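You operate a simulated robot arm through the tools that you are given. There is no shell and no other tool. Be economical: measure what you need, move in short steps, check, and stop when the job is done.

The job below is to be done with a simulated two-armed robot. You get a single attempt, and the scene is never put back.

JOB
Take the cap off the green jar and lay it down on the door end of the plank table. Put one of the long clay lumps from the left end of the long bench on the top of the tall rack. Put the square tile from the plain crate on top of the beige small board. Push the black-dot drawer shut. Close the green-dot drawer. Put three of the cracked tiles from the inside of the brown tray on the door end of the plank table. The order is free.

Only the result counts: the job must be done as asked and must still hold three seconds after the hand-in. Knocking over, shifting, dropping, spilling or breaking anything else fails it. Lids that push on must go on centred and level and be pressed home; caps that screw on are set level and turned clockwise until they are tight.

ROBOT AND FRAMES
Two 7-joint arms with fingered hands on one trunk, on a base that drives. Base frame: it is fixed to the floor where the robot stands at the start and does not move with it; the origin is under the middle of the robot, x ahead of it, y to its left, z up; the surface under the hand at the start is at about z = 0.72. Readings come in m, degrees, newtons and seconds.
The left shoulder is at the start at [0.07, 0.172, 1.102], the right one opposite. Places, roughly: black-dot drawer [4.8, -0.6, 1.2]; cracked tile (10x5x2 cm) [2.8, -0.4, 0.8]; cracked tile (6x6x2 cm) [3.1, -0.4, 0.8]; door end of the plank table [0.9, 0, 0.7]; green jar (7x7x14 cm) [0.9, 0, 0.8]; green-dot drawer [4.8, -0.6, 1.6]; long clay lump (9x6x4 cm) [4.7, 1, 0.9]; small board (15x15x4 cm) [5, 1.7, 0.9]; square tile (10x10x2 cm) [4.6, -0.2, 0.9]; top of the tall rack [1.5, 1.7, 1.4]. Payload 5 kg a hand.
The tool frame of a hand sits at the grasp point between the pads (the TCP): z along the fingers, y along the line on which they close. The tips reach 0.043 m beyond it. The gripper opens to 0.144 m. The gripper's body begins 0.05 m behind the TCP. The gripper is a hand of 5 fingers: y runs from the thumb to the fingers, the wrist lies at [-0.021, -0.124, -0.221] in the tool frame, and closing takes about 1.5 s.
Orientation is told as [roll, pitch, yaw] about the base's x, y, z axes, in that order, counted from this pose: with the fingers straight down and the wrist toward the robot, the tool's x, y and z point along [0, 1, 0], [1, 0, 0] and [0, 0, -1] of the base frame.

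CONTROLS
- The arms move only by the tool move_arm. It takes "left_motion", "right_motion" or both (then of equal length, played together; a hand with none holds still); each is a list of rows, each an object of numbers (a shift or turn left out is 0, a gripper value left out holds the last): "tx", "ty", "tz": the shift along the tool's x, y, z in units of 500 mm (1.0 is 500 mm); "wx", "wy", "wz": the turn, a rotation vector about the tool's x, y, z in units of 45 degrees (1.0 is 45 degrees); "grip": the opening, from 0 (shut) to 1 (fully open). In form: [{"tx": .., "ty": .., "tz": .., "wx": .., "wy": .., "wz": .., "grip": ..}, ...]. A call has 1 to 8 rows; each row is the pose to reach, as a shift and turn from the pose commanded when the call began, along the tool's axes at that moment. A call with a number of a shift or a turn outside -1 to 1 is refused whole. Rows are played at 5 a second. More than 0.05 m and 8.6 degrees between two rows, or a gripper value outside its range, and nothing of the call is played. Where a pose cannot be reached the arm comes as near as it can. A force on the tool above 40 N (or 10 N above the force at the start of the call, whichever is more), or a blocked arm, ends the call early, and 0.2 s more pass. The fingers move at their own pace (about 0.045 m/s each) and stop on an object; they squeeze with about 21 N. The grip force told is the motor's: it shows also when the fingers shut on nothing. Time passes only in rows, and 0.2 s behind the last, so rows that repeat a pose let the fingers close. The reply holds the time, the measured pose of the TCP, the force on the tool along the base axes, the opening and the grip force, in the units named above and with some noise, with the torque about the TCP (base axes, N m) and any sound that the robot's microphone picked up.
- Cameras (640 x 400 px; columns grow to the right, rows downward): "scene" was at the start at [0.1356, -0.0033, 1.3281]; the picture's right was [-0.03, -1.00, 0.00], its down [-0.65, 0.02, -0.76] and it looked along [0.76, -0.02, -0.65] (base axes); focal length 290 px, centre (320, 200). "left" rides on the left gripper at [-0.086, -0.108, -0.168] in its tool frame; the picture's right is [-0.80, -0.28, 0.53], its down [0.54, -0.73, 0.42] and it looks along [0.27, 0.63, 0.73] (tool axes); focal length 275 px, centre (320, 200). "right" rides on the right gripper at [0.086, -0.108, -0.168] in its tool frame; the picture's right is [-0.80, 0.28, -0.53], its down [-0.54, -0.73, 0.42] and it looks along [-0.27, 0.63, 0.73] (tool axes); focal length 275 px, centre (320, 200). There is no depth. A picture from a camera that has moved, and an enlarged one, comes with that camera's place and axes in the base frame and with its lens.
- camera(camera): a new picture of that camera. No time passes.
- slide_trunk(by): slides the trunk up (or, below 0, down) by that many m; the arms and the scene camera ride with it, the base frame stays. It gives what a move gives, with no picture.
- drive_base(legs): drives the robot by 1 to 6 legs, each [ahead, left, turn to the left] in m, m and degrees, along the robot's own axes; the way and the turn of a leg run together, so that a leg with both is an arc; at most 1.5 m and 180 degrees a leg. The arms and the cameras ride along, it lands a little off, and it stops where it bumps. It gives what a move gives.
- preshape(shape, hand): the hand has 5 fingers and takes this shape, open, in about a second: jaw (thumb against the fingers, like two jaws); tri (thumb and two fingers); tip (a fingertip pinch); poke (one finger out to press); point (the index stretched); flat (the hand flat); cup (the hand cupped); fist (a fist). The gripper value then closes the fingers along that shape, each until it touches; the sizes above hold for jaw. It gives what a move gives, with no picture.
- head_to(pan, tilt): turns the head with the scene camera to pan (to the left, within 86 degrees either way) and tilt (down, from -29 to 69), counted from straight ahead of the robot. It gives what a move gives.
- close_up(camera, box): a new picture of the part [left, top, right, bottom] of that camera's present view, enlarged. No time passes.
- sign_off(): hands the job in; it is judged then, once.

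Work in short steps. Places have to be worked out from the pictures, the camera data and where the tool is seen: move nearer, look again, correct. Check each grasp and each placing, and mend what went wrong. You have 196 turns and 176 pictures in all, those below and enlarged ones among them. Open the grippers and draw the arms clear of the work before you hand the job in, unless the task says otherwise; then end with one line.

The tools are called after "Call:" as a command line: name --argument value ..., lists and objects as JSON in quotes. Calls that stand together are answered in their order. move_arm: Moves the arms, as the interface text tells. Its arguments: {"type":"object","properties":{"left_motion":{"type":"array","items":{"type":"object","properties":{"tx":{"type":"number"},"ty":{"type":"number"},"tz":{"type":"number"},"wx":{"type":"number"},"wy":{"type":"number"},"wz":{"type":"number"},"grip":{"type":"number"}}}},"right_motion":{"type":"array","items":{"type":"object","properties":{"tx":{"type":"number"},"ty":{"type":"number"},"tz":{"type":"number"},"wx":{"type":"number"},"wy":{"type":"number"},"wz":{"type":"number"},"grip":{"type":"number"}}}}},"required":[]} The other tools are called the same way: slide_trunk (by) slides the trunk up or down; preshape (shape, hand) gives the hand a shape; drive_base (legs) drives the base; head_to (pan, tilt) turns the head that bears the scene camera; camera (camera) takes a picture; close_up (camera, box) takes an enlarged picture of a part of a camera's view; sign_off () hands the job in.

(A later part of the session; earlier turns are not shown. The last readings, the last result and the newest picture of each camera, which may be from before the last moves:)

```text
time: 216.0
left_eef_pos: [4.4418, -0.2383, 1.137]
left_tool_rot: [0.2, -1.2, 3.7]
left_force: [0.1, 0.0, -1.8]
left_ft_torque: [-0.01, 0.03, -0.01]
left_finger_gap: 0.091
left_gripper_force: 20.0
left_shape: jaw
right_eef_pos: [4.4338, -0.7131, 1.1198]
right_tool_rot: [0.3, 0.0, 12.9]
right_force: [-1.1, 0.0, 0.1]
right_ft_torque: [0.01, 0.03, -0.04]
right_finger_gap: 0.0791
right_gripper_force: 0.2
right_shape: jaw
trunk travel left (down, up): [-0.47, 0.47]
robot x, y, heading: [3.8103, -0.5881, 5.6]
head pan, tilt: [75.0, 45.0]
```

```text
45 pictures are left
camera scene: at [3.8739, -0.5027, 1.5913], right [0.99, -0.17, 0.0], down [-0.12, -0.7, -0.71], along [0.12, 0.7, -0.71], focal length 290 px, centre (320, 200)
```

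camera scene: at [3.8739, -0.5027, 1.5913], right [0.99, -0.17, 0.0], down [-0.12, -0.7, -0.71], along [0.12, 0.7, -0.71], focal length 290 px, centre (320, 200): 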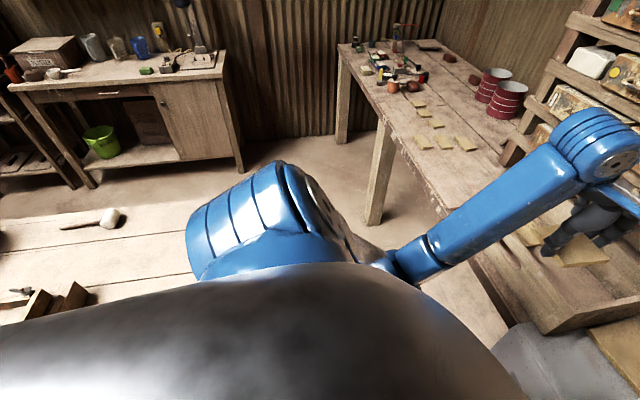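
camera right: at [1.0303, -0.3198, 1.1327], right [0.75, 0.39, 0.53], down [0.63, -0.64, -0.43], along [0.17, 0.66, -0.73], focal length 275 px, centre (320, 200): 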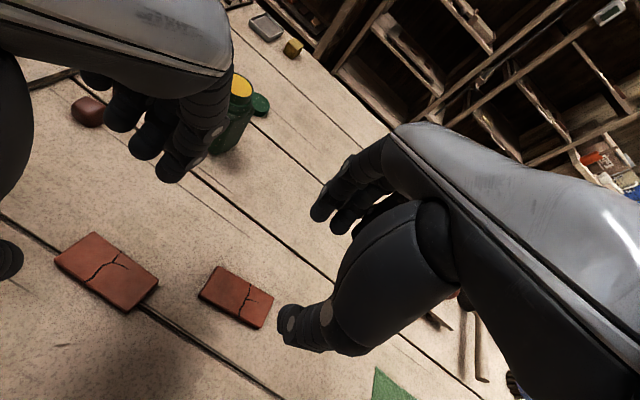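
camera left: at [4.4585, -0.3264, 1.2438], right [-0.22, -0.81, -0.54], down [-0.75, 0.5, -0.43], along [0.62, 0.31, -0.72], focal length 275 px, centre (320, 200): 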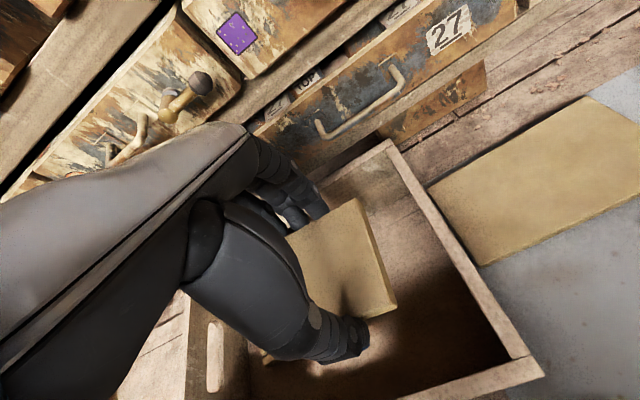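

The gap between plank table (end x ≈ 3.55) and bench (edge x ≈ 4.39) is about 0.85 m; I draw the left hand in a little more and go along the middle.

Call:
move_arm --left_motion '[{"ty": -0.06}, {"ty": -0.12}]' --right_motion '[{"ty": -0.05}, {"ty": -0.1}]'

Call:
drive_base --legs '[[0.15, -0.02, -5.5], [0, 0.7, 0], [0, 0.6, 0]]'

Call:
head_to --pan 35 --tilt 35

Call:
camera --camera "scene"

```text
time: 216.6
left_eef_pos: [4.3772, -0.2422, 1.1379]
left_tool_rot: [0.2, -1.3, 3.7]
left_force: [-0.8, -0.3, -2.5]
left_ft_torque: [0.01, -0.09, 0.02]
left_finger_gap: 0.0908
left_gripper_force: 20.9
left_shape: jaw
right_eef_pos: [4.3804, -0.7264, 1.122]
right_tool_rot: [0.2, -0.1, 12.9]
right_force: [-0.9, 0.2, 0.3]
right_ft_torque: [0.01, 0.0, -0.01]
right_finger_gap: 0.0789
right_gripper_force: 0.0
right_shape: jaw
trunk travel left (down, up): [-0.47, 0.47]
robot x, y, heading: [3.8126, -0.5891, 5.5]
head pan, tilt: [75.0, 45.0]
```

```text
time: 224.3
left_eef_pos: [4.577, 0.9705, 1.1353]
left_tool_rot: [0.2, -1.3, -2.5]
left_force: [-0.3, 0.3, -2.3]
left_ft_torque: [0.01, -0.04, 0.03]
left_finger_gap: 0.091
left_gripper_force: 21.1
left_shape: jaw
right_eef_pos: [4.526, 0.489, 1.1214]
right_tool_rot: [0.3, 0.0, 6.7]
right_force: [0.0, -0.2, 0.6]
right_ft_torque: [0.0, -0.02, 0.02]
right_finger_gap: 0.0791
right_gripper_force: 0.1
right_shape: jaw
trunk travel left (down, up): [-0.47, 0.47]
robot x, y, heading: [3.9702, 0.6875, -0.5]
head pan, tilt: [75.0, 45.0]
```

```text
time: 225.4
left_eef_pos: [4.5767, 0.9711, 1.1362]
left_tool_rot: [0.2, -1.2, -2.4]
left_force: [0.2, -0.4, -2.7]
left_ft_torque: [-0.01, 0.02, -0.02]
left_finger_gap: 0.091
left_gripper_force: 20.8
left_shape: jaw
right_eef_pos: [4.527, 0.4889, 1.1221]
right_tool_rot: [0.4, 0.0, 6.8]
right_force: [0.4, 0.7, 0.9]
right_ft_torque: [-0.01, 0.01, 0.0]
right_finger_gap: 0.079
right_gripper_force: 0.0
right_shape: jaw
trunk travel left (down, up): [-0.47, 0.47]
robot x, y, heading: [3.9694, 0.6843, -0.8]
head pan, tilt: [35.0, 35.0]
```

```text
44 pictures are left
camera scene: at [4.0952, 0.7371, 1.6061], right [0.56, -0.83, 0.0], down [-0.47, -0.32, -0.82], along [0.68, 0.46, -0.57], focal length 290 px, centre (320, 200)
```

scene: 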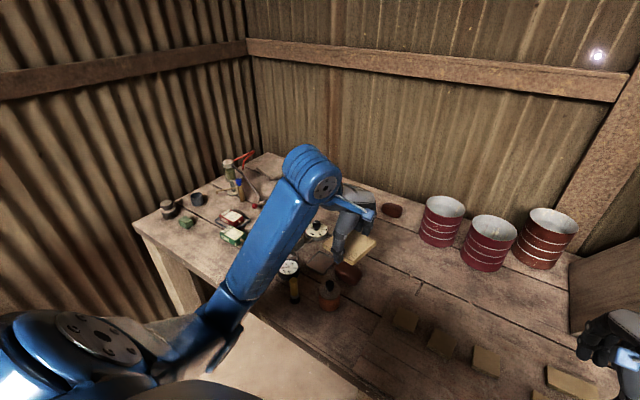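

I enlarge the left end of the bench to find the small board and the clay lumps.

Call:
close_up --camera "scene" --box '[130, 130, 450, 330]'

Call:
camera --camera "left"

```text
2.00 times, centred on (290, 230) of scene
camera zoom: at [4.0952, 0.7371, 1.6061], right [0.56, -0.83, 0.0], down [-0.47, -0.32, -0.82], along [0.68, 0.46, -0.57], focal length 581 px, centre (380, 140)
```

zoom: 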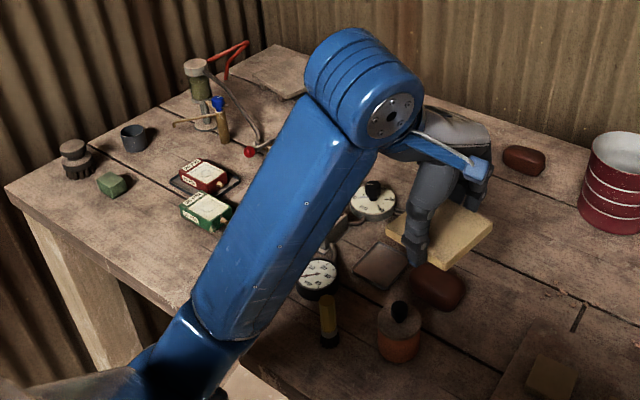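

```text
42 pictures are left
camera left: at [4.4612, 0.8876, 1.3008], right [-0.31, -0.78, -0.54], down [-0.69, 0.57, -0.44], along [0.65, 0.24, -0.72], focal length 275 px, centre (320, 200)
```

left: 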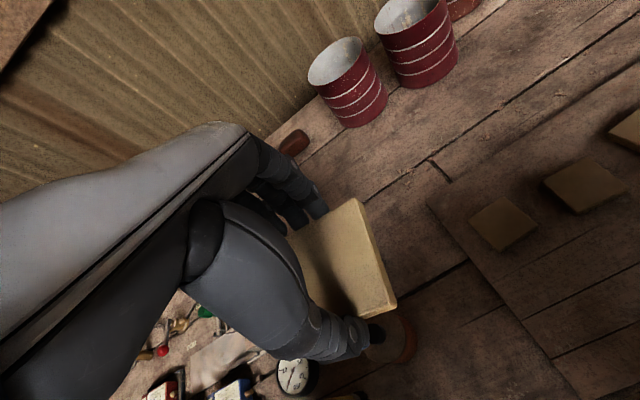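

The beige small board lies at the far left corner, near [5.05, 1.73], behind some fittings. I drive closer: left 0.68 m and 0.1 m ahead.

Call:
drive_base --legs '[[0, 0.68, 0.8], [0.1, 0, 0]]'

Call:
head_to --pan 15 --tilt 35

Call:
camera --camera "scene"

Call:
camera --camera "left"

```text
time: 230.0
left_eef_pos: [4.687, 1.6548, 1.1361]
left_tool_rot: [0.1, -1.1, -2.8]
left_force: [0.1, 0.5, -2.6]
left_ft_torque: [-0.02, 0.04, 0.0]
left_finger_gap: 0.0912
left_gripper_force: 21.0
left_shape: jaw
right_eef_pos: [4.6348, 1.1733, 1.1215]
right_tool_rot: [0.3, 0.0, 6.4]
right_force: [-0.4, 0.4, -0.3]
right_ft_torque: [0.02, 0.02, 0.0]
right_finger_gap: 0.0792
right_gripper_force: 0.0
right_shape: jaw
trunk travel left (down, up): [-0.47, 0.47]
robot x, y, heading: [4.0804, 1.3759, -1.1]
head pan, tilt: [35.0, 35.0]
```

```text
time: 230.8
left_eef_pos: [4.686, 1.6537, 1.1353]
left_tool_rot: [0.1, -1.2, -2.9]
left_force: [0.1, -0.7, -1.1]
left_ft_torque: [-0.02, 0.02, 0.01]
left_finger_gap: 0.0909
left_gripper_force: 20.5
left_shape: jaw
right_eef_pos: [4.6337, 1.1726, 1.1195]
right_tool_rot: [0.3, 0.0, 6.5]
right_force: [-0.7, -0.1, 0.3]
right_ft_torque: [-0.04, -0.02, -0.01]
right_finger_gap: 0.0789
right_gripper_force: 0.0
right_shape: jaw
trunk travel left (down, up): [-0.47, 0.47]
robot x, y, heading: [4.0753, 1.3775, -1.1]
head pan, tilt: [15.0, 35.0]
```

```text
41 pictures are left
camera scene: at [4.217, 1.396, 1.6061], right [0.24, -0.97, 0.0], down [-0.56, -0.14, -0.82], along [0.79, 0.2, -0.57], focal length 290 px, centre (320, 200)
```

scene: 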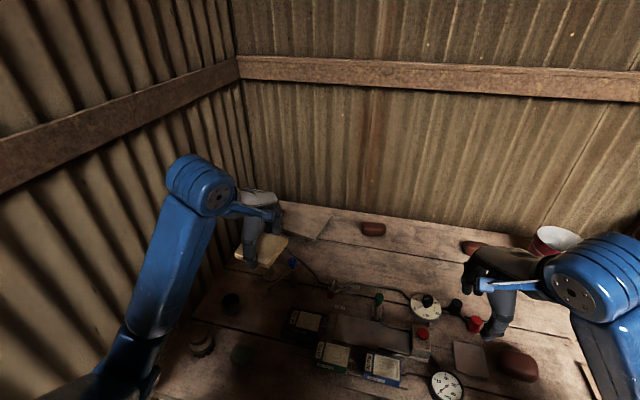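

```text
40 pictures are left
camera left: at [4.5716, 1.5721, 1.3006], right [-0.31, -0.78, -0.54], down [-0.69, 0.58, -0.44], along [0.65, 0.24, -0.72], focal length 275 px, centre (320, 200)
```

left: 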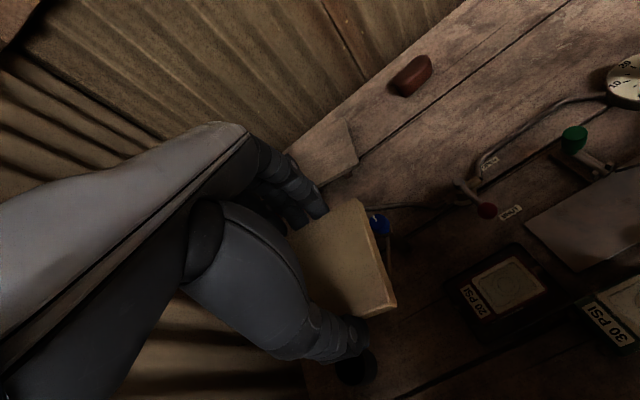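

Call:
close_up --camera "scene" --box '[220, 180, 400, 300]'

Call:
close_up --camera "left" --box '[260, 60, 460, 260]'

```text
3.33 times, centred on (310, 240) of scene
camera zoom: at [4.217, 1.396, 1.6061], right [0.24, -0.97, 0.0], down [-0.56, -0.14, -0.82], along [0.79, 0.2, -0.57], focal length 968 px, centre (353, 67)
```

zoom: 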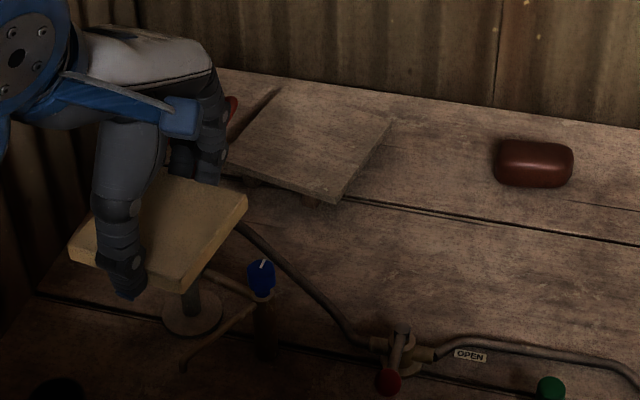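

```text
2.00 times, centred on (360, 160) of left
camera zoom: at [4.5716, 1.5721, 1.3006], right [-0.31, -0.78, -0.54], down [-0.69, 0.58, -0.44], along [0.65, 0.24, -0.72], focal length 551 px, centre (240, 280)
```

zoom: 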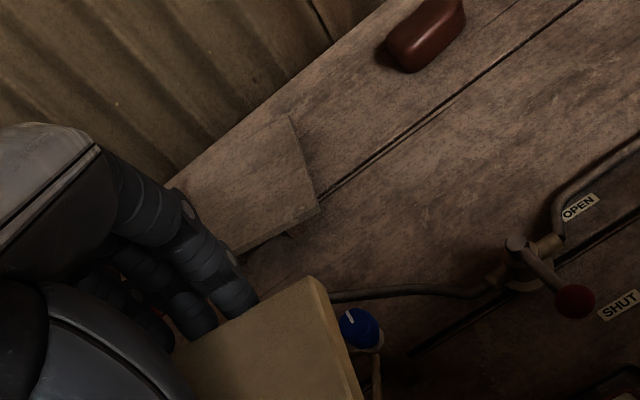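

The board's top is at z ≈ 0.90, centre about [5.04, 1.66], turned −10°. I drive 6 cm closer, then carry the tile over it at the present safe height.

Call:
drive_base --legs '[[0.06, 0, 0]]'

Call:
move_arm --left_motion '[{"tx": 0.006, "ty": 0.084}, {"tx": 0.012, "ty": 0.168}, {"tx": 0.018, "ty": 0.252}, {"tx": 0.024, "ty": 0.336}, {"tx": 0.03, "ty": 0.42}, {"tx": 0.036, "ty": 0.504}, {"tx": 0.041, "ty": 0.587}]'

Call:
close_up --camera "scene" --box '[200, 140, 440, 300]'

Call:
camera --camera "left"

```text
time: 231.8
left_eef_pos: [4.7437, 1.6542, 1.1373]
left_tool_rot: [0.2, -1.3, -2.9]
left_force: [-0.2, 0.1, -2.5]
left_ft_torque: [-0.04, -0.03, 0.02]
left_finger_gap: 0.0909
left_gripper_force: 20.9
left_shape: jaw
right_eef_pos: [4.6903, 1.1719, 1.1212]
right_tool_rot: [0.2, -0.1, 6.4]
right_force: [-0.5, -0.4, -0.4]
right_ft_torque: [0.02, -0.03, 0.03]
right_finger_gap: 0.0791
right_gripper_force: 0.1
right_shape: jaw
trunk travel left (down, up): [-0.47, 0.47]
robot x, y, heading: [4.1385, 1.3769, -0.9]
head pan, tilt: [15.0, 35.0]
```

```text
time: 233.4
left_eef_pos: [5.0403, 1.6591, 1.1424]
left_tool_rot: [0.2, -1.1, -2.8]
left_force: [-0.1, -0.3, -3.1]
left_ft_torque: [-0.02, 0.02, 0.02]
left_finger_gap: 0.0908
left_gripper_force: 20.9
left_shape: jaw
right_eef_pos: [4.6928, 1.1706, 1.1193]
right_tool_rot: [0.3, 0.1, 6.4]
right_force: [-0.2, -0.1, -0.7]
right_ft_torque: [-0.02, 0.0, 0.01]
right_finger_gap: 0.079
right_gripper_force: 0.0
right_shape: jaw
trunk travel left (down, up): [-0.47, 0.47]
robot x, y, heading: [4.1407, 1.3745, -1.2]
head pan, tilt: [15.0, 35.0]
```

```text
2.50 times, centred on (320, 220) of scene
camera zoom: at [4.2768, 1.3943, 1.606], right [0.24, -0.97, 0.0], down [-0.56, -0.14, -0.82], along [0.79, 0.2, -0.57], focal length 726 px, centre (320, 150)
```

zoom: 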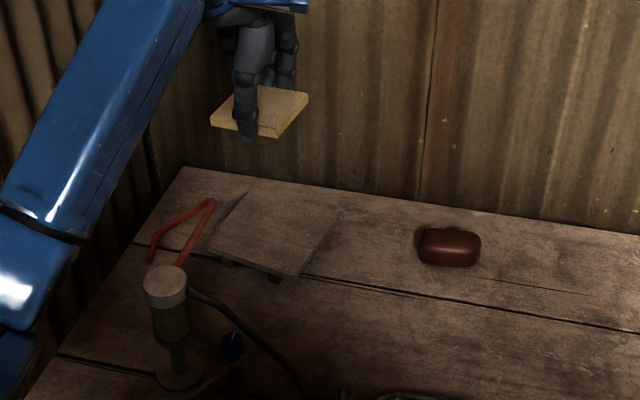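

```text
36 pictures are left
camera left: at [4.925, 1.5765, 1.3079], right [-0.31, -0.78, -0.54], down [-0.69, 0.58, -0.43], along [0.65, 0.24, -0.72], focal length 275 px, centre (320, 200)
```

left: 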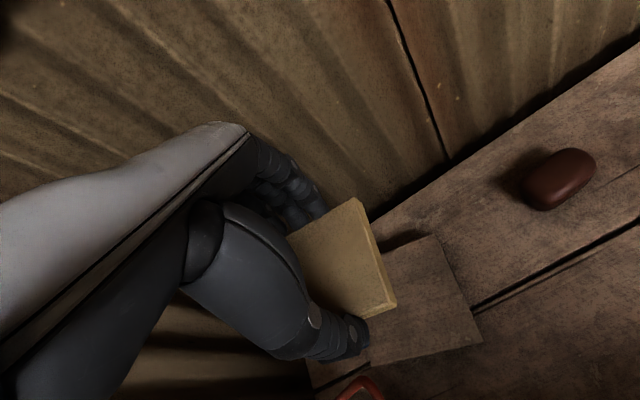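

The tile is right above the board. I lower to just above it.

Call:
move_arm --left_motion '[{"tx": -0.004, "ty": -0.003, "tz": 0.09}, {"tx": -0.008, "ty": -0.005, "tz": 0.18}, {"tx": -0.008, "ty": -0.005, "tz": 0.27}, {"tx": -0.008, "ty": -0.005, "tz": 0.34}, {"tx": -0.008, "ty": -0.005, "tz": 0.37}]'

Call:
close_up --camera "scene" --box '[220, 170, 380, 270]'

```text
time: 234.6
left_eef_pos: [5.0392, 1.6573, 0.9554]
left_tool_rot: [0.3, -1.2, -2.8]
left_force: [-1.0, -0.5, -1.8]
left_ft_torque: [-0.06, 0.01, 0.01]
left_finger_gap: 0.0912
left_gripper_force: 21.1
left_shape: jaw
right_eef_pos: [4.6918, 1.1715, 1.1206]
right_tool_rot: [0.2, 0.1, 6.4]
right_force: [-0.1, 0.2, -0.8]
right_ft_torque: [0.02, 0.0, 0.01]
right_finger_gap: 0.0792
right_gripper_force: 0.1
right_shape: jaw
trunk travel left (down, up): [-0.47, 0.47]
robot x, y, heading: [4.1406, 1.3767, -0.8]
head pan, tilt: [15.0, 35.0]
```

```text
4.00 times, centred on (300, 220) of scene
camera zoom: at [4.2756, 1.3948, 1.6061], right [0.24, -0.97, 0.0], down [-0.56, -0.14, -0.82], along [0.79, 0.2, -0.57], focal length 1162 px, centre (400, 120)
```

zoom: 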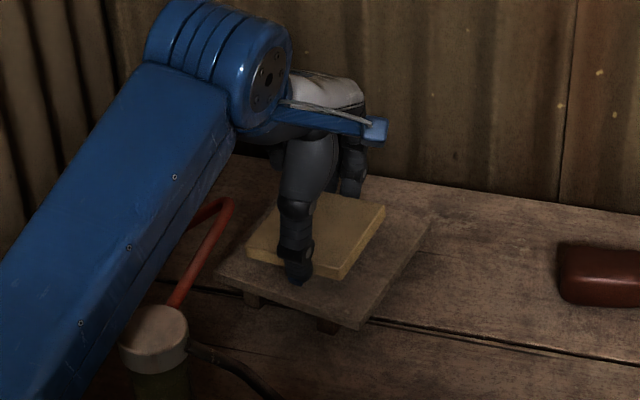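

Good position. I lower the last centimetre in small steps until contact.

Call:
move_arm --left_motion '[{"tz": 0.008}, {"tz": 0.014}, {"tz": 0.02}, {"tz": 0.024}]'

```text
time: 235.6
left_eef_pos: [5.0407, 1.6559, 0.943]
left_tool_rot: [0.3, -1.1, -2.9]
left_force: [-0.5, -0.2, -2.5]
left_ft_torque: [-0.06, -0.06, -0.02]
left_finger_gap: 0.0907
left_gripper_force: 20.7
left_shape: jaw
right_eef_pos: [4.6913, 1.1725, 1.1213]
right_tool_rot: [0.2, -0.1, 6.5]
right_force: [-0.4, -0.3, 0.1]
right_ft_torque: [-0.02, -0.03, 0.03]
right_finger_gap: 0.0792
right_gripper_force: 0.1
right_shape: jaw
trunk travel left (down, up): [-0.47, 0.47]
robot x, y, heading: [4.1362, 1.3741, -1.1]
head pan, tilt: [15.0, 35.0]
```

Call:
move_arm --left_motion '[{"tz": 0.005}, {"tz": 0.01}, {"tz": 0.015}, {"tz": 0.02}]'

Call:
close_up --camera "scene" --box '[220, 170, 380, 270]'

```text
time: 236.6
left_eef_pos: [5.0397, 1.6555, 0.9404]
left_tool_rot: [0.2, -1.5, -2.9]
left_force: [0.6, 0.3, 16.7]
left_ft_torque: [0.11, 1.09, -0.04]
left_finger_gap: 0.0908
left_gripper_force: 20.9
left_shape: jaw
right_eef_pos: [4.6906, 1.1718, 1.1215]
right_tool_rot: [0.2, 0.0, 6.4]
right_force: [0.7, -0.6, -0.2]
right_ft_torque: [-0.01, 0.01, -0.03]
right_finger_gap: 0.0794
right_gripper_force: 0.1
right_shape: jaw
trunk travel left (down, up): [-0.47, 0.47]
robot x, y, heading: [4.1384, 1.3747, -0.8]
head pan, tilt: [15.0, 35.0]
```

```text
4.00 times, centred on (300, 220) of scene
camera zoom: at [4.2731, 1.3942, 1.6067], right [0.24, -0.97, 0.0], down [-0.56, -0.14, -0.82], along [0.8, 0.2, -0.57], focal length 1162 px, centre (400, 120)
```

zoom: 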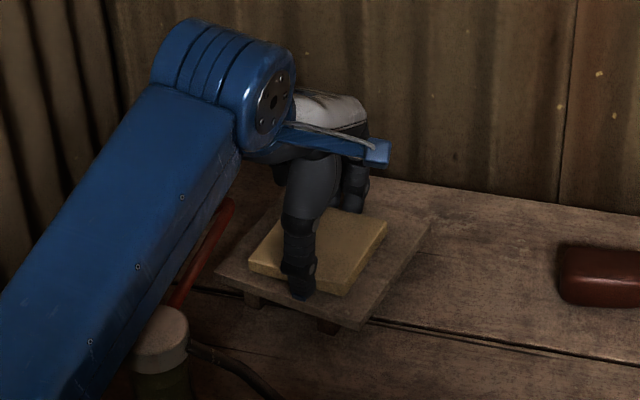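

The tile is on the board. I relax the pressure, open and lift straight up.

Call:
move_arm --left_motion '[{"tz": -0.006}, {"tz": -0.006, "grip": 0.8}, {"tz": -0.006}, {"tz": -0.006}, {"tz": -0.05}, {"tz": -0.14}, {"tz": -0.23}, {"tz": -0.32}]'

Call:
close_up --camera "scene" --box '[180, 140, 420, 300]'

```text
time: 238.4
left_eef_pos: [5.0372, 1.6549, 1.0944]
left_tool_rot: [0.2, -1.1, -2.8]
left_force: [0.5, -0.7, -0.1]
left_ft_torque: [-0.02, -0.06, 0.02]
left_finger_gap: 0.1152
left_gripper_force: 0.1
left_shape: jaw
right_eef_pos: [4.6921, 1.1712, 1.1194]
right_tool_rot: [0.3, 0.0, 6.3]
right_force: [-0.4, -0.1, 0.2]
right_ft_torque: [0.05, -0.02, 0.03]
right_finger_gap: 0.0791
right_gripper_force: 0.1
right_shape: jaw
trunk travel left (down, up): [-0.47, 0.47]
robot x, y, heading: [4.14, 1.3761, -1.4]
head pan, tilt: [15.0, 35.0]
```

```text
2.50 times, centred on (300, 220) of scene
camera zoom: at [4.2746, 1.3942, 1.6061], right [0.24, -0.97, 0.0], down [-0.56, -0.14, -0.82], along [0.8, 0.2, -0.57], focal length 726 px, centre (370, 150)
```

zoom: 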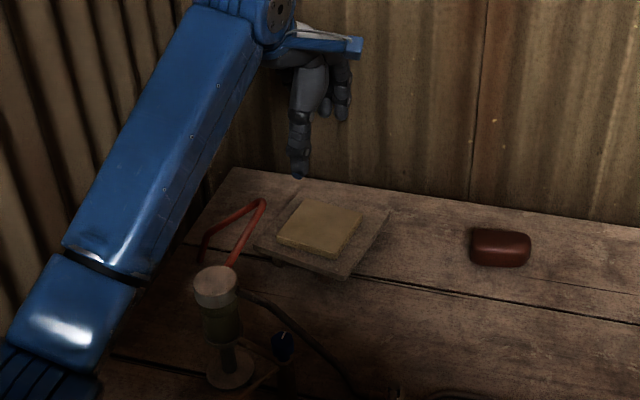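

The tile lies centred on the board. I draw the left arm back over the bench and bring the right hand, turning it +45°, toward the long clay lump near [4.67, 1.01].

Call:
move_arm --left_motion '[{"tz": -0.06}, {"ty": -0.09, "tz": -0.09}, {"ty": -0.18, "tz": -0.09}, {"ty": -0.27, "tz": -0.09}, {"ty": -0.36, "tz": -0.09}, {"ty": -0.45, "tz": -0.09}, {"ty": -0.54, "tz": -0.09}, {"ty": -0.62, "tz": -0.09}]' --right_motion '[{"tx": -0.04, "ty": -0.005, "wz": -0.12}, {"tx": -0.08, "ty": -0.015, "wz": -0.25}, {"tx": -0.12, "ty": -0.025, "wz": -0.37}, {"tx": -0.16, "ty": -0.035, "wz": -0.5}, {"tx": -0.2, "ty": -0.045, "wz": -0.62}, {"tx": -0.24, "ty": -0.055, "wz": -0.75}, {"tx": -0.28, "ty": -0.065, "wz": -0.87}, {"tx": -0.308, "ty": -0.075, "wz": -1.0}]'

Call:
move_arm --right_motion '[{"wz": -0.14}, {"wz": -0.28}, {"wz": -0.42}, {"wz": -0.56}, {"wz": -0.7}, {"wz": -0.86}]'

Call:
camera --camera "right"

Call:
head_to --pan -25 --tilt 45

Call:
camera --camera "scene"

```text
time: 240.2
left_eef_pos: [4.7267, 1.6708, 1.1348]
left_tool_rot: [0.2, -1.1, -2.8]
left_force: [-1.2, 0.2, 0.6]
left_ft_torque: [0.02, -0.01, 0.03]
left_finger_gap: 0.115
left_gripper_force: 0.1
left_shape: jaw
right_eef_pos: [4.6694, 1.0147, 1.1214]
right_tool_rot: [0.2, -0.2, 51.5]
right_force: [0.2, -0.3, 0.3]
right_ft_torque: [-0.02, -0.06, -0.02]
right_finger_gap: 0.0791
right_gripper_force: 0.1
right_shape: jaw
trunk travel left (down, up): [-0.47, 0.47]
robot x, y, heading: [4.1398, 1.3776, -0.9]
head pan, tilt: [15.0, 35.0]
```

```text
time: 241.6
left_eef_pos: [4.7304, 1.6722, 1.1317]
left_tool_rot: [0.3, -1.1, -2.8]
left_force: [0.6, -0.2, 0.2]
left_ft_torque: [0.01, -0.02, 0.0]
left_finger_gap: 0.115
left_gripper_force: 0.0
left_shape: jaw
right_eef_pos: [4.6713, 1.0141, 1.1186]
right_tool_rot: [0.1, -0.4, 90.2]
right_force: [0.0, 0.3, -0.9]
right_ft_torque: [0.02, 0.02, 0.04]
right_finger_gap: 0.0792
right_gripper_force: 0.1
right_shape: jaw
trunk travel left (down, up): [-0.47, 0.47]
robot x, y, heading: [4.139, 1.3758, -1.3]
head pan, tilt: [15.0, 35.0]
```

```text
32 pictures are left
camera right: at [4.5852, 0.9048, 1.2883], right [0.8, 0.28, 0.53], down [0.54, -0.72, -0.43], along [0.26, 0.63, -0.73], focal length 275 px, centre (320, 200)
```

right: 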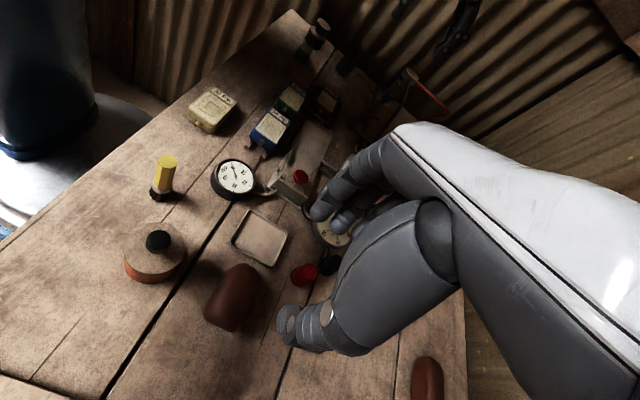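

```text
time: 242.6
left_eef_pos: [4.7302, 1.6721, 1.1324]
left_tool_rot: [0.2, -1.3, -2.8]
left_force: [0.1, 0.2, 0.4]
left_ft_torque: [0.0, -0.01, 0.0]
left_finger_gap: 0.1148
left_gripper_force: 0.2
left_shape: jaw
right_eef_pos: [4.6701, 1.0133, 1.1204]
right_tool_rot: [0.1, -0.3, 90.0]
right_force: [0.0, -1.6, 0.5]
right_ft_torque: [0.03, -0.02, -0.02]
right_finger_gap: 0.0792
right_gripper_force: 0.1
right_shape: jaw
trunk travel left (down, up): [-0.47, 0.47]
robot x, y, heading: [4.1385, 1.3791, -1.0]
head pan, tilt: [-25.0, 45.0]
```

```text
31 pictures are left
camera scene: at [4.2629, 1.338, 1.5913], right [-0.44, -0.9, 0.0], down [-0.64, 0.31, -0.71], along [0.64, -0.31, -0.71], focal length 290 px, centre (320, 200)
```

scene: 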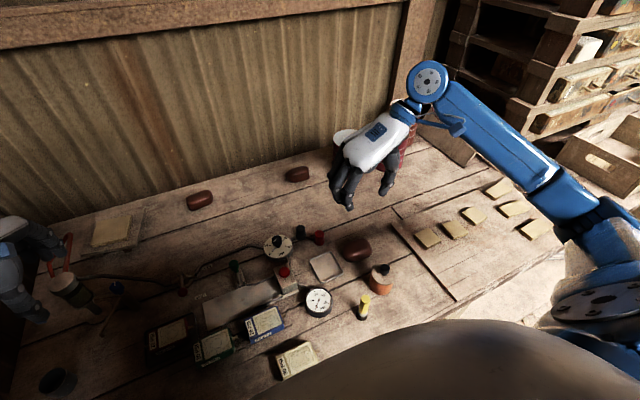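

The lump's centre is at about [4.661, 1.016], its long axis about 14° off y. I turn the right hand to match and come down to 0.95 m.

Call:
move_arm --right_motion '[{"tx": 0.006, "wz": 0.1, "tz": 0.06, "grip": 0.77}, {"tx": 0.012, "wz": 0.2, "tz": 0.14}, {"tx": 0.018, "wz": 0.3, "tz": 0.22}, {"tx": 0.018, "wz": 0.3, "tz": 0.3}, {"tx": 0.018, "wz": 0.3, "tz": 0.34}]'

Call:
close_up --camera "right" --box '[160, 180, 420, 380]'

```text
time: 243.8
left_eef_pos: [4.7293, 1.671, 1.1323]
left_tool_rot: [0.1, -1.1, -2.9]
left_force: [0.3, -0.2, 0.0]
left_ft_torque: [-0.04, 0.01, -0.02]
left_finger_gap: 0.115
left_gripper_force: 0.1
left_shape: jaw
right_eef_pos: [4.6608, 1.015, 0.9498]
right_tool_rot: [0.1, -0.2, 76.7]
right_force: [0.4, -0.8, 0.7]
right_ft_torque: [0.01, -0.01, 0.0]
right_finger_gap: 0.1107
right_gripper_force: 0.0
right_shape: jaw
trunk travel left (down, up): [-0.47, 0.47]
robot x, y, heading: [4.1395, 1.3751, -1.1]
head pan, tilt: [-25.0, 45.0]
```

```text
2.00 times, centred on (290, 280) of right
camera zoom: at [4.5519, 0.9294, 1.1185], right [0.84, 0.09, 0.53], down [0.36, -0.83, -0.43], along [0.41, 0.55, -0.73], focal length 551 px, centre (380, 40)
```

zoom: 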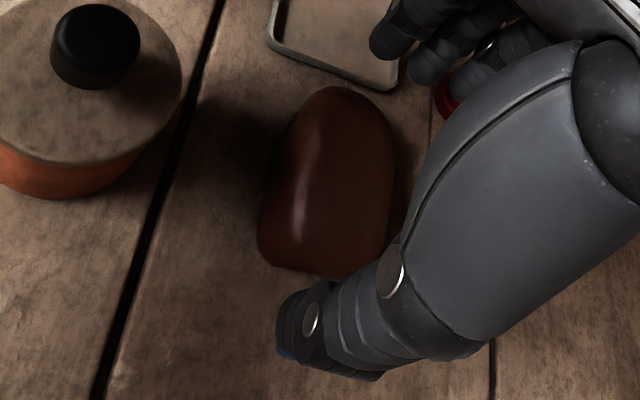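

Aligned. I go down to 0.922 m, close on the lump's ends, and lift a little.

Call:
move_arm --right_motion '[{"tz": 0.02}, {"tz": 0.04}, {"tz": 0.054}, {"tz": 0.054, "grip": 0.3}, {"tz": 0.054}, {"tz": 0.054}, {"tz": 0.054}]'

Call:
move_arm --right_motion '[{"tz": -0.05}, {"tz": -0.13}, {"tz": -0.22}, {"tz": -0.31}, {"tz": -0.4}]'

Call:
camera --camera "right"

```text
time: 245.4
left_eef_pos: [4.7301, 1.6715, 1.1329]
left_tool_rot: [0.2, -1.3, -2.8]
left_force: [0.1, -0.4, -0.1]
left_ft_torque: [0.02, 0.01, 0.01]
left_finger_gap: 0.1151
left_gripper_force: 0.1
left_shape: jaw
right_eef_pos: [4.6625, 1.0155, 0.9237]
right_tool_rot: [0.1, -0.1, 76.6]
right_force: [-0.1, -0.6, 0.7]
right_ft_torque: [-0.05, 0.03, -0.01]
right_finger_gap: 0.0723
right_gripper_force: 21.3
right_shape: jaw
trunk travel left (down, up): [-0.47, 0.47]
robot x, y, heading: [4.1351, 1.3749, -1.1]
head pan, tilt: [-25.0, 45.0]
```

```text
time: 246.6
left_eef_pos: [4.7295, 1.6724, 1.1316]
left_tool_rot: [0.2, -1.2, -2.8]
left_force: [0.3, 0.1, -0.2]
left_ft_torque: [-0.06, -0.02, 0.01]
left_finger_gap: 0.1151
left_gripper_force: 0.1
left_shape: jaw
right_eef_pos: [4.6639, 1.0139, 1.1244]
right_tool_rot: [0.2, -0.2, 76.6]
right_force: [-0.4, 0.0, -3.4]
right_ft_torque: [0.03, 0.0, -0.03]
right_finger_gap: 0.0717
right_gripper_force: 20.4
right_shape: jaw
trunk travel left (down, up): [-0.47, 0.47]
robot x, y, heading: [4.1403, 1.376, -1.1]
head pan, tilt: [-25.0, 45.0]
```

```text
29 pictures are left
camera right: at [4.555, 0.9278, 1.2924], right [0.84, 0.09, 0.53], down [0.36, -0.83, -0.43], along [0.4, 0.55, -0.73], focal length 275 px, centre (320, 200)
```

right: 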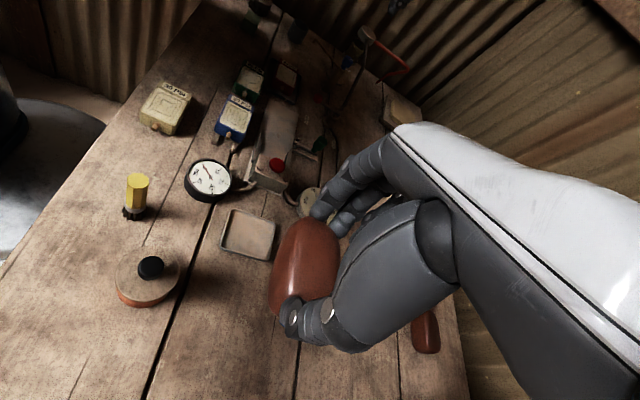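

The lump is held firmly. I draw the left hand in, back away from the bench and drive round to the tray's side for the third tile.

Call:
move_arm --left_motion '[{"ty": -0.08}, {"ty": -0.16}]'

Call:
drive_base --legs '[[-0.17, 0, 1.1], [0, -1.3, 0], [0, -1.13, 0]]'

Call:
drive_base --legs '[[-1.0, 0, 0], [0, 0, 90]]'

Call:
head_to --pan 0 --tilt 45

Call:
camera --camera "scene"

```text
time: 247.2
left_eef_pos: [4.679, 1.6785, 1.1332]
left_tool_rot: [0.1, -1.1, -2.9]
left_force: [0.6, 0.1, 0.3]
left_ft_torque: [0.04, 0.07, 0.01]
left_finger_gap: 0.1151
left_gripper_force: 0.3
left_shape: jaw
left hand out of reach, approached as far as the arm can: row 2
right_eef_pos: [4.6651, 1.0126, 1.1227]
right_tool_rot: [0.1, -0.2, 76.5]
right_force: [-0.4, 0.1, -4.0]
right_ft_torque: [0.01, 0.02, 0.02]
right_finger_gap: 0.0716
right_gripper_force: 20.5
right_shape: jaw
trunk travel left (down, up): [-0.47, 0.47]
robot x, y, heading: [4.1399, 1.3739, -1.0]
head pan, tilt: [-25.0, 45.0]
```

```text
time: 260.1
left_eef_pos: [4.5288, -0.6968, 1.1324]
left_tool_rot: [0.2, -1.1, -0.4]
left_force: [0.1, -0.6, -0.2]
left_ft_torque: [-0.02, -0.01, 0.01]
left_finger_gap: 0.1149
left_gripper_force: 0.1
left_shape: jaw
right_eef_pos: [4.5422, -1.363, 1.1239]
right_tool_rot: [0.1, -0.3, 79.1]
right_force: [0.0, 0.3, -3.9]
right_ft_torque: [0.0, 0.02, -0.01]
right_finger_gap: 0.0717
right_gripper_force: 21.4
right_shape: jaw
trunk travel left (down, up): [-0.47, 0.47]
robot x, y, heading: [3.9984, -1.0262, 1.5]
head pan, tilt: [-25.0, 45.0]
```

```text
time: 269.1
left_eef_pos: [2.6697, -0.5307, 1.1334]
left_tool_rot: [0.2, -1.0, 90.6]
left_force: [-0.3, -0.4, 0.0]
left_ft_torque: [0.0, -0.01, -0.02]
left_finger_gap: 0.1149
left_gripper_force: 0.1
left_shape: jaw
right_eef_pos: [3.3346, -0.5055, 1.1237]
right_tool_rot: [0.1, -0.2, 170.1]
right_force: [0.7, 0.6, -3.5]
right_ft_torque: [-0.03, 0.0, 0.0]
right_finger_gap: 0.0715
right_gripper_force: 20.9
right_shape: jaw
trunk travel left (down, up): [-0.47, 0.47]
robot x, y, heading: [3.0063, -1.0538, 92.3]
head pan, tilt: [-25.0, 45.0]
```

```text
time: 270.0
left_eef_pos: [2.6699, -0.5304, 1.1327]
left_tool_rot: [0.2, -1.1, 90.5]
left_force: [-0.2, -0.1, 0.0]
left_ft_torque: [-0.01, -0.02, 0.01]
left_finger_gap: 0.115
left_gripper_force: 0.1
left_shape: jaw
right_eef_pos: [3.3352, -0.5062, 1.1231]
right_tool_rot: [0.1, -0.1, 170.1]
right_force: [-1.0, -0.5, -3.1]
right_ft_torque: [-0.01, 0.01, 0.04]
right_finger_gap: 0.0716
right_gripper_force: 21.0
right_shape: jaw
trunk travel left (down, up): [-0.47, 0.47]
robot x, y, heading: [3.0052, -1.0505, 92.5]
head pan, tilt: [0.0, 45.0]
```

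```text
28 pictures are left
camera scene: at [3.0005, -0.9217, 1.5913], right [1.0, 0.04, 0.0], down [0.03, -0.71, -0.71], along [-0.03, 0.71, -0.71], focal length 290 px, centre (320, 200)
```

scene: 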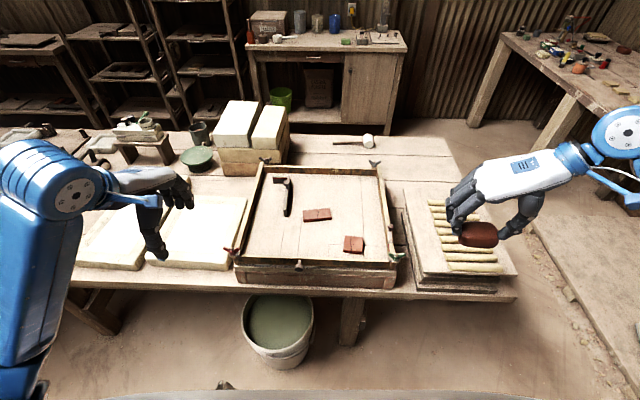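

The tray and its two remaining tiles are where they were. I bring the left hand above tile B at [2.965, −0.261], turned +9°.

Call:
move_arm --left_motion '[{"tx": -0.062, "ty": 0.056, "grip": 0.6}, {"tx": -0.125, "ty": 0.112}, {"tx": -0.19, "ty": 0.168, "wz": -0.03}, {"tx": -0.25, "ty": 0.225, "wz": -0.06}, {"tx": -0.31, "ty": 0.28, "tz": 0.02, "wz": -0.09}, {"tx": -0.375, "ty": 0.34, "tz": 0.04, "wz": -0.12}, {"tx": -0.44, "ty": 0.395, "tz": 0.07, "wz": -0.15}, {"tx": -0.5, "ty": 0.45, "tz": 0.1, "wz": -0.19}]'

Call:
move_arm --left_motion '[{"tx": -0.03, "ty": 0.02, "tz": 0.06}, {"tx": -0.06, "ty": 0.05, "tz": 0.12}, {"tx": -0.078, "ty": 0.092, "tz": 0.18}, {"tx": -0.078, "ty": 0.092, "tz": 0.24}]'

Call:
camera --camera "left"

```text
time: 271.8
left_eef_pos: [2.9188, -0.2999, 1.085]
left_tool_rot: [0.1, -1.1, 99.4]
left_force: [0.6, 0.1, -0.6]
left_ft_torque: [-0.04, 0.03, -0.01]
left_finger_gap: 0.0868
left_gripper_force: 0.1
left_shape: jaw
right_eef_pos: [3.3353, -0.5046, 1.1225]
right_tool_rot: [0.2, -0.2, 170.2]
right_force: [0.4, 0.3, -3.7]
right_ft_torque: [-0.07, 0.05, 0.02]
right_finger_gap: 0.0713
right_gripper_force: 21.2
right_shape: jaw
trunk travel left (down, up): [-0.47, 0.47]
robot x, y, heading: [3.0054, -1.0526, 92.3]
head pan, tilt: [0.0, 45.0]
```

```text
time: 272.8
left_eef_pos: [2.9476, -0.248, 0.9674]
left_tool_rot: [-0.1, -1.2, 99.2]
left_force: [-0.4, 0.8, 0.9]
left_ft_torque: [0.02, -0.03, -0.02]
left_finger_gap: 0.0866
left_gripper_force: 0.0
left_shape: jaw
right_eef_pos: [3.3338, -0.506, 1.1227]
right_tool_rot: [0.2, -0.4, 170.1]
right_force: [-0.5, 0.0, -3.2]
right_ft_torque: [-0.03, 0.01, 0.02]
right_finger_gap: 0.0715
right_gripper_force: 20.6
right_shape: jaw
trunk travel left (down, up): [-0.47, 0.47]
robot x, y, heading: [3.0053, -1.0505, 92.3]
head pan, tilt: [0.0, 45.0]
```

```text
27 pictures are left
camera left: at [3.0516, -0.3457, 1.1329], right [0.83, -0.14, -0.54], down [-0.42, -0.79, -0.44], along [-0.37, 0.59, -0.72], focal length 275 px, centre (320, 200)
```

left: 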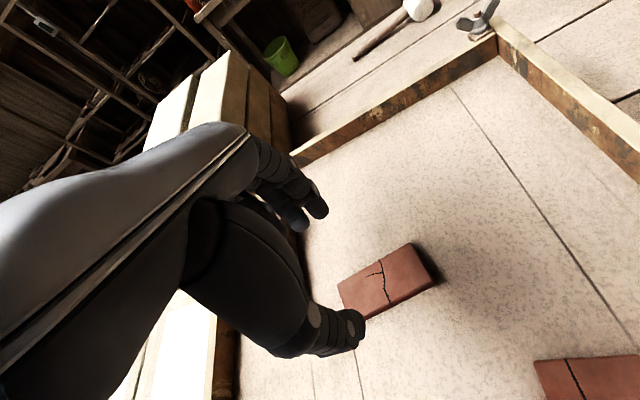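

Tile B is at [2.969, −0.257]; I correct 2 cm, descend to z ≈ 0.89 and close, then lift.

Call:
move_arm --left_motion '[{"tx": -0.02, "ty": -0.012, "tz": 0.04}, {"tx": -0.04, "ty": -0.025, "tz": 0.09}, {"tx": -0.04, "ty": -0.025, "tz": 0.14}, {"tx": -0.04, "ty": -0.025, "tz": 0.154}, {"tx": -0.04, "ty": -0.025, "tz": 0.154, "grip": 0.1}, {"tx": -0.04, "ty": -0.025, "tz": 0.154}, {"tx": -0.04, "ty": -0.025, "tz": 0.154}, {"tx": -0.04, "ty": -0.025, "tz": 0.154}]'

Call:
move_arm --left_motion '[{"tz": -0.05}, {"tz": -0.13}, {"tz": -0.22}, {"tz": -0.31}, {"ty": -0.05, "tz": -0.38}, {"ty": -0.13, "tz": -0.38}]'

Call:
camera --camera "left"

```text
time: 274.6
left_eef_pos: [2.9687, -0.2552, 0.8884]
left_tool_rot: [-0.1, -1.2, 99.2]
left_force: [-0.2, 0.4, -0.2]
left_ft_torque: [0.03, 0.03, 0.0]
left_finger_gap: 0.0412
left_gripper_force: 20.7
left_shape: jaw
right_eef_pos: [3.3344, -0.506, 1.123]
right_tool_rot: [0.1, -0.2, 170.1]
right_force: [1.4, -0.1, -3.3]
right_ft_torque: [0.0, -0.02, 0.01]
right_finger_gap: 0.0715
right_gripper_force: 21.0
right_shape: jaw
trunk travel left (down, up): [-0.47, 0.47]
robot x, y, heading: [3.0057, -1.0515, 92.5]
head pan, tilt: [0.0, 45.0]
```

```text
time: 276.2
left_eef_pos: [2.9494, -0.3041, 1.0965]
left_tool_rot: [1.7, -3.7, 100.9]
left_force: [0.6, -0.1, -1.0]
left_ft_torque: [-0.01, 0.04, 0.01]
left_finger_gap: 0.0416
left_gripper_force: 21.2
left_shape: jaw
right_eef_pos: [3.3346, -0.5051, 1.1225]
right_tool_rot: [0.3, -0.3, 170.1]
right_force: [0.0, -0.1, -3.4]
right_ft_torque: [-0.04, 0.01, 0.04]
right_finger_gap: 0.0712
right_gripper_force: 21.7
right_shape: jaw
trunk travel left (down, up): [-0.47, 0.47]
robot x, y, heading: [3.0052, -1.0506, 92.5]
head pan, tilt: [0.0, 45.0]
stopped in row 6 (left hand): the arm was blocked; the commanded pose is now the measured one
```

```text
26 pictures are left
camera left: at [3.0615, -0.4053, 1.2543], right [0.81, -0.1, -0.57], down [-0.41, -0.79, -0.45], along [-0.41, 0.61, -0.68], focal length 275 px, centre (320, 200)
```

left: 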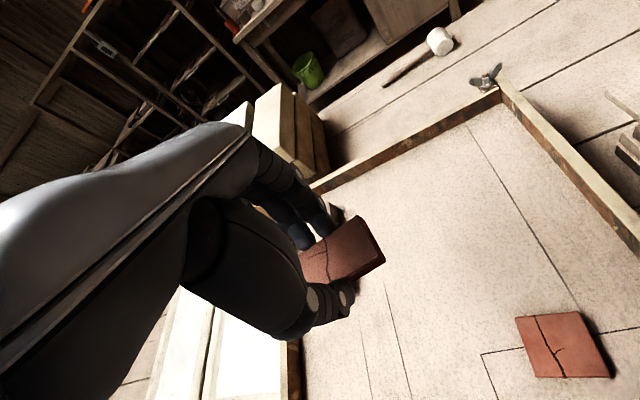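

Tile B is held. I drive back along the table to the door end.

Call:
drive_base --legs '[[-0.05, 0, -2.3], [0, 1.4, 0], [0, 0.54, 0]]'

Call:
camera --camera "scene"

```text
time: 286.3
left_eef_pos: [1.0435, -0.3814, 1.0966]
left_tool_rot: [1.7, -3.6, 99.5]
left_force: [0.2, -0.1, -1.3]
left_ft_torque: [-0.01, -0.02, 0.0]
left_finger_gap: 0.0414
left_gripper_force: 20.8
left_shape: jaw
right_eef_pos: [1.425, -0.5907, 1.1225]
right_tool_rot: [0.2, -0.4, 168.8]
right_force: [0.1, 0.1, -3.0]
right_ft_torque: [-0.01, 0.0, 0.0]
right_finger_gap: 0.0712
right_gripper_force: 20.7
right_shape: jaw
trunk travel left (down, up): [-0.47, 0.47]
robot x, y, heading: [1.0858, -1.1362, 91.0]
head pan, tilt: [0.0, 45.0]
```

```text
25 pictures are left
camera scene: at [1.081, -0.9988, 1.5913], right [1.0, 0.02, 0.0], down [0.01, -0.71, -0.71], along [-0.01, 0.71, -0.71], focal length 290 px, centre (320, 200)
```

scene: 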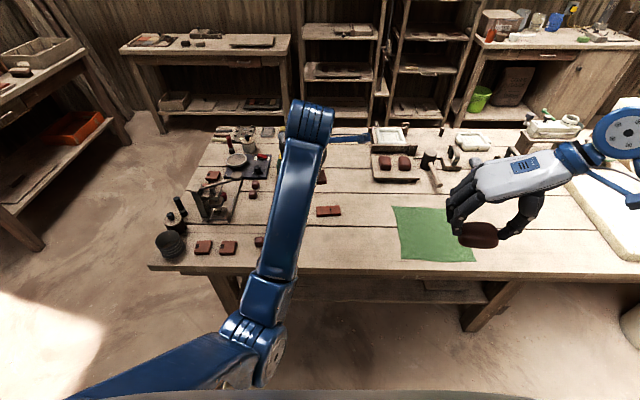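

Tile C lies as placed. I level the left hand and move over [1.0, −0.37], then start down.

Call:
move_arm --left_motion '[{"tx": 0.04, "ty": 0.018, "tz": 0.02, "wx": 0.04, "wy": -0.02}, {"tx": 0.082, "ty": 0.036, "tz": 0.06, "wx": 0.08, "wy": -0.038}]'

Call:
move_arm --left_motion '[{"tz": 0.09}, {"tz": 0.18}, {"tz": 0.27}, {"tz": 0.36}, {"tz": 0.44}, {"tz": 0.52}]'

Call:
camera --camera "left"

```text
time: 286.9
left_eef_pos: [0.9975, -0.3695, 1.0692]
left_tool_rot: [-0.2, -0.1, 99.4]
left_force: [0.1, -0.2, -1.7]
left_ft_torque: [-0.02, 0.02, -0.04]
left_finger_gap: 0.0413
left_gripper_force: 20.6
left_shape: jaw
right_eef_pos: [1.4238, -0.5909, 1.122]
right_tool_rot: [0.2, -0.1, 168.7]
right_force: [-0.1, 0.2, -3.3]
right_ft_torque: [0.0, 0.0, -0.04]
right_finger_gap: 0.071
right_gripper_force: 21.2
right_shape: jaw
trunk travel left (down, up): [-0.47, 0.47]
robot x, y, heading: [1.0787, -1.1308, 91.2]
head pan, tilt: [0.0, 45.0]
```

```text
time: 288.5
left_eef_pos: [0.9578, -0.3048, 0.8835]
left_tool_rot: [1.5, -7.1, 101.0]
left_force: [0.3, 0.1, -1.2]
left_ft_torque: [0.03, -0.02, 0.01]
left_finger_gap: 0.0411
left_gripper_force: 21.1
left_shape: jaw
right_eef_pos: [1.4239, -0.5916, 1.1236]
right_tool_rot: [0.2, -0.3, 168.6]
right_force: [0.5, -0.6, -3.6]
right_ft_torque: [-0.01, 0.01, 0.01]
right_finger_gap: 0.0713
right_gripper_force: 21.1
right_shape: jaw
trunk travel left (down, up): [-0.47, 0.47]
robot x, y, heading: [1.0817, -1.1295, 91.2]
head pan, tilt: [0.0, 45.0]
stopped in row 6 (left hand): the arm was blocked; the commanded pose is now the measured one
```

```text
24 pictures are left
camera left: at [1.0701, -0.4148, 1.0344], right [0.81, -0.06, -0.59], down [-0.42, -0.76, -0.49], along [-0.42, 0.64, -0.64], focal length 275 px, centre (320, 200)
```

left: 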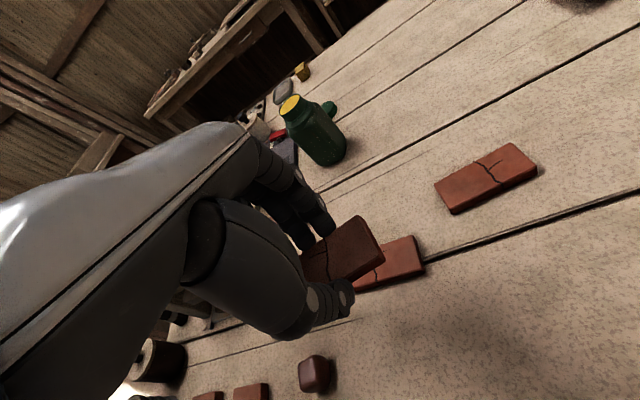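

The arm reached a joint limit and drifted over tile A (still well above it). I raise the hand, lower the trunk to the earlier working height and back off a little.

Call:
move_arm --left_motion '[{"tz": -0.09}, {"tz": -0.18}, {"tz": -0.27}, {"tz": -0.36}]'

Call:
drive_base --legs '[[-0.06, 0, -1.2]]'

Call:
slide_trunk --by -0.12

```text
time: 289.7
left_eef_pos: [0.9275, -0.3251, 1.0536]
left_tool_rot: [4.4, -7.4, 102.0]
left_force: [-0.9, 0.7, -1.4]
left_ft_torque: [0.0, -0.01, 0.01]
left_finger_gap: 0.0409
left_gripper_force: 21.1
left_shape: jaw
right_eef_pos: [1.4243, -0.5903, 1.1226]
right_tool_rot: [0.2, -0.2, 168.7]
right_force: [-0.1, 0.5, -3.6]
right_ft_torque: [-0.03, -0.04, 0.01]
right_finger_gap: 0.0709
right_gripper_force: 21.0
right_shape: jaw
trunk travel left (down, up): [-0.47, 0.47]
robot x, y, heading: [1.082, -1.1322, 90.9]
head pan, tilt: [0.0, 45.0]
stopped in row 4 (left hand): the arm was blocked; the commanded pose is now the measured one
```

```text
time: 290.7
left_eef_pos: [0.9462, -0.3792, 1.053]
left_tool_rot: [4.3, -7.3, 100.8]
left_force: [0.8, 1.1, -1.0]
left_ft_torque: [-0.02, -0.03, 0.0]
left_finger_gap: 0.0412
left_gripper_force: 20.7
left_shape: jaw
right_eef_pos: [1.4346, -0.6539, 1.121]
right_tool_rot: [0.3, -0.3, 167.7]
right_force: [0.4, 1.3, -3.1]
right_ft_torque: [-0.04, 0.02, 0.0]
right_finger_gap: 0.0709
right_gripper_force: 20.6
right_shape: jaw
trunk travel left (down, up): [-0.47, 0.47]
robot x, y, heading: [1.0819, -1.1854, 89.9]
head pan, tilt: [0.0, 45.0]
```

```text
time: 292.2
left_eef_pos: [0.9451, -0.3812, 0.9341]
left_tool_rot: [4.4, -7.5, 100.8]
left_force: [0.1, 0.5, -1.4]
left_ft_torque: [0.0, -0.01, 0.03]
left_finger_gap: 0.0414
left_gripper_force: 20.8
left_shape: jaw
right_eef_pos: [1.4353, -0.6568, 1.0022]
right_tool_rot: [0.3, -0.3, 167.7]
right_force: [-0.3, 0.2, -3.3]
right_ft_torque: [-0.01, 0.0, 0.01]
right_finger_gap: 0.0707
right_gripper_force: 20.8
right_shape: jaw
trunk travel left (down, up): [-0.35, 0.59]
robot x, y, heading: [1.0847, -1.1872, 90.0]
head pan, tilt: [0.0, 45.0]
```

I untwist the wrist (yaw back to about 86°, level) and shift over [0.97, −0.38].

Call:
move_arm --left_motion '[{"tx": -0.017, "wx": 0.055, "wy": -0.035, "wz": 0.11}, {"tx": -0.034, "wx": 0.11, "wy": -0.07, "wz": 0.22}, {"tx": -0.051, "wx": 0.165, "wy": -0.1, "wz": 0.33}]'

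Call:
camera --camera "left"

```text
time: 293.0
left_eef_pos: [0.9706, -0.3764, 0.9311]
left_tool_rot: [0.6, 0.8, 86.3]
left_force: [0.1, -0.1, -1.1]
left_ft_torque: [0.04, -0.03, -0.02]
left_finger_gap: 0.0412
left_gripper_force: 21.3
left_shape: jaw
right_eef_pos: [1.4345, -0.6559, 1.0022]
right_tool_rot: [0.2, -0.2, 167.7]
right_force: [-0.1, -0.5, -4.0]
right_ft_torque: [-0.03, 0.02, 0.02]
right_finger_gap: 0.0708
right_gripper_force: 20.5
right_shape: jaw
trunk travel left (down, up): [-0.35, 0.59]
robot x, y, heading: [1.0832, -1.1909, 90.0]
head pan, tilt: [0.0, 45.0]
```

```text
23 pictures are left
camera left: at [1.0509, -0.4888, 1.0995], right [0.77, -0.34, -0.54], down [-0.59, -0.69, -0.41], along [-0.23, 0.63, -0.74], focal length 275 px, centre (320, 200)
```

left: 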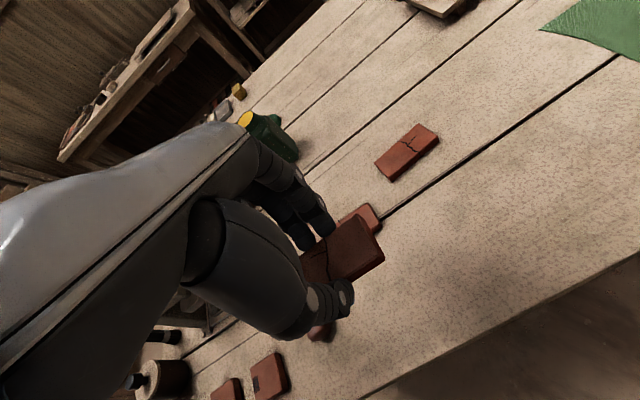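

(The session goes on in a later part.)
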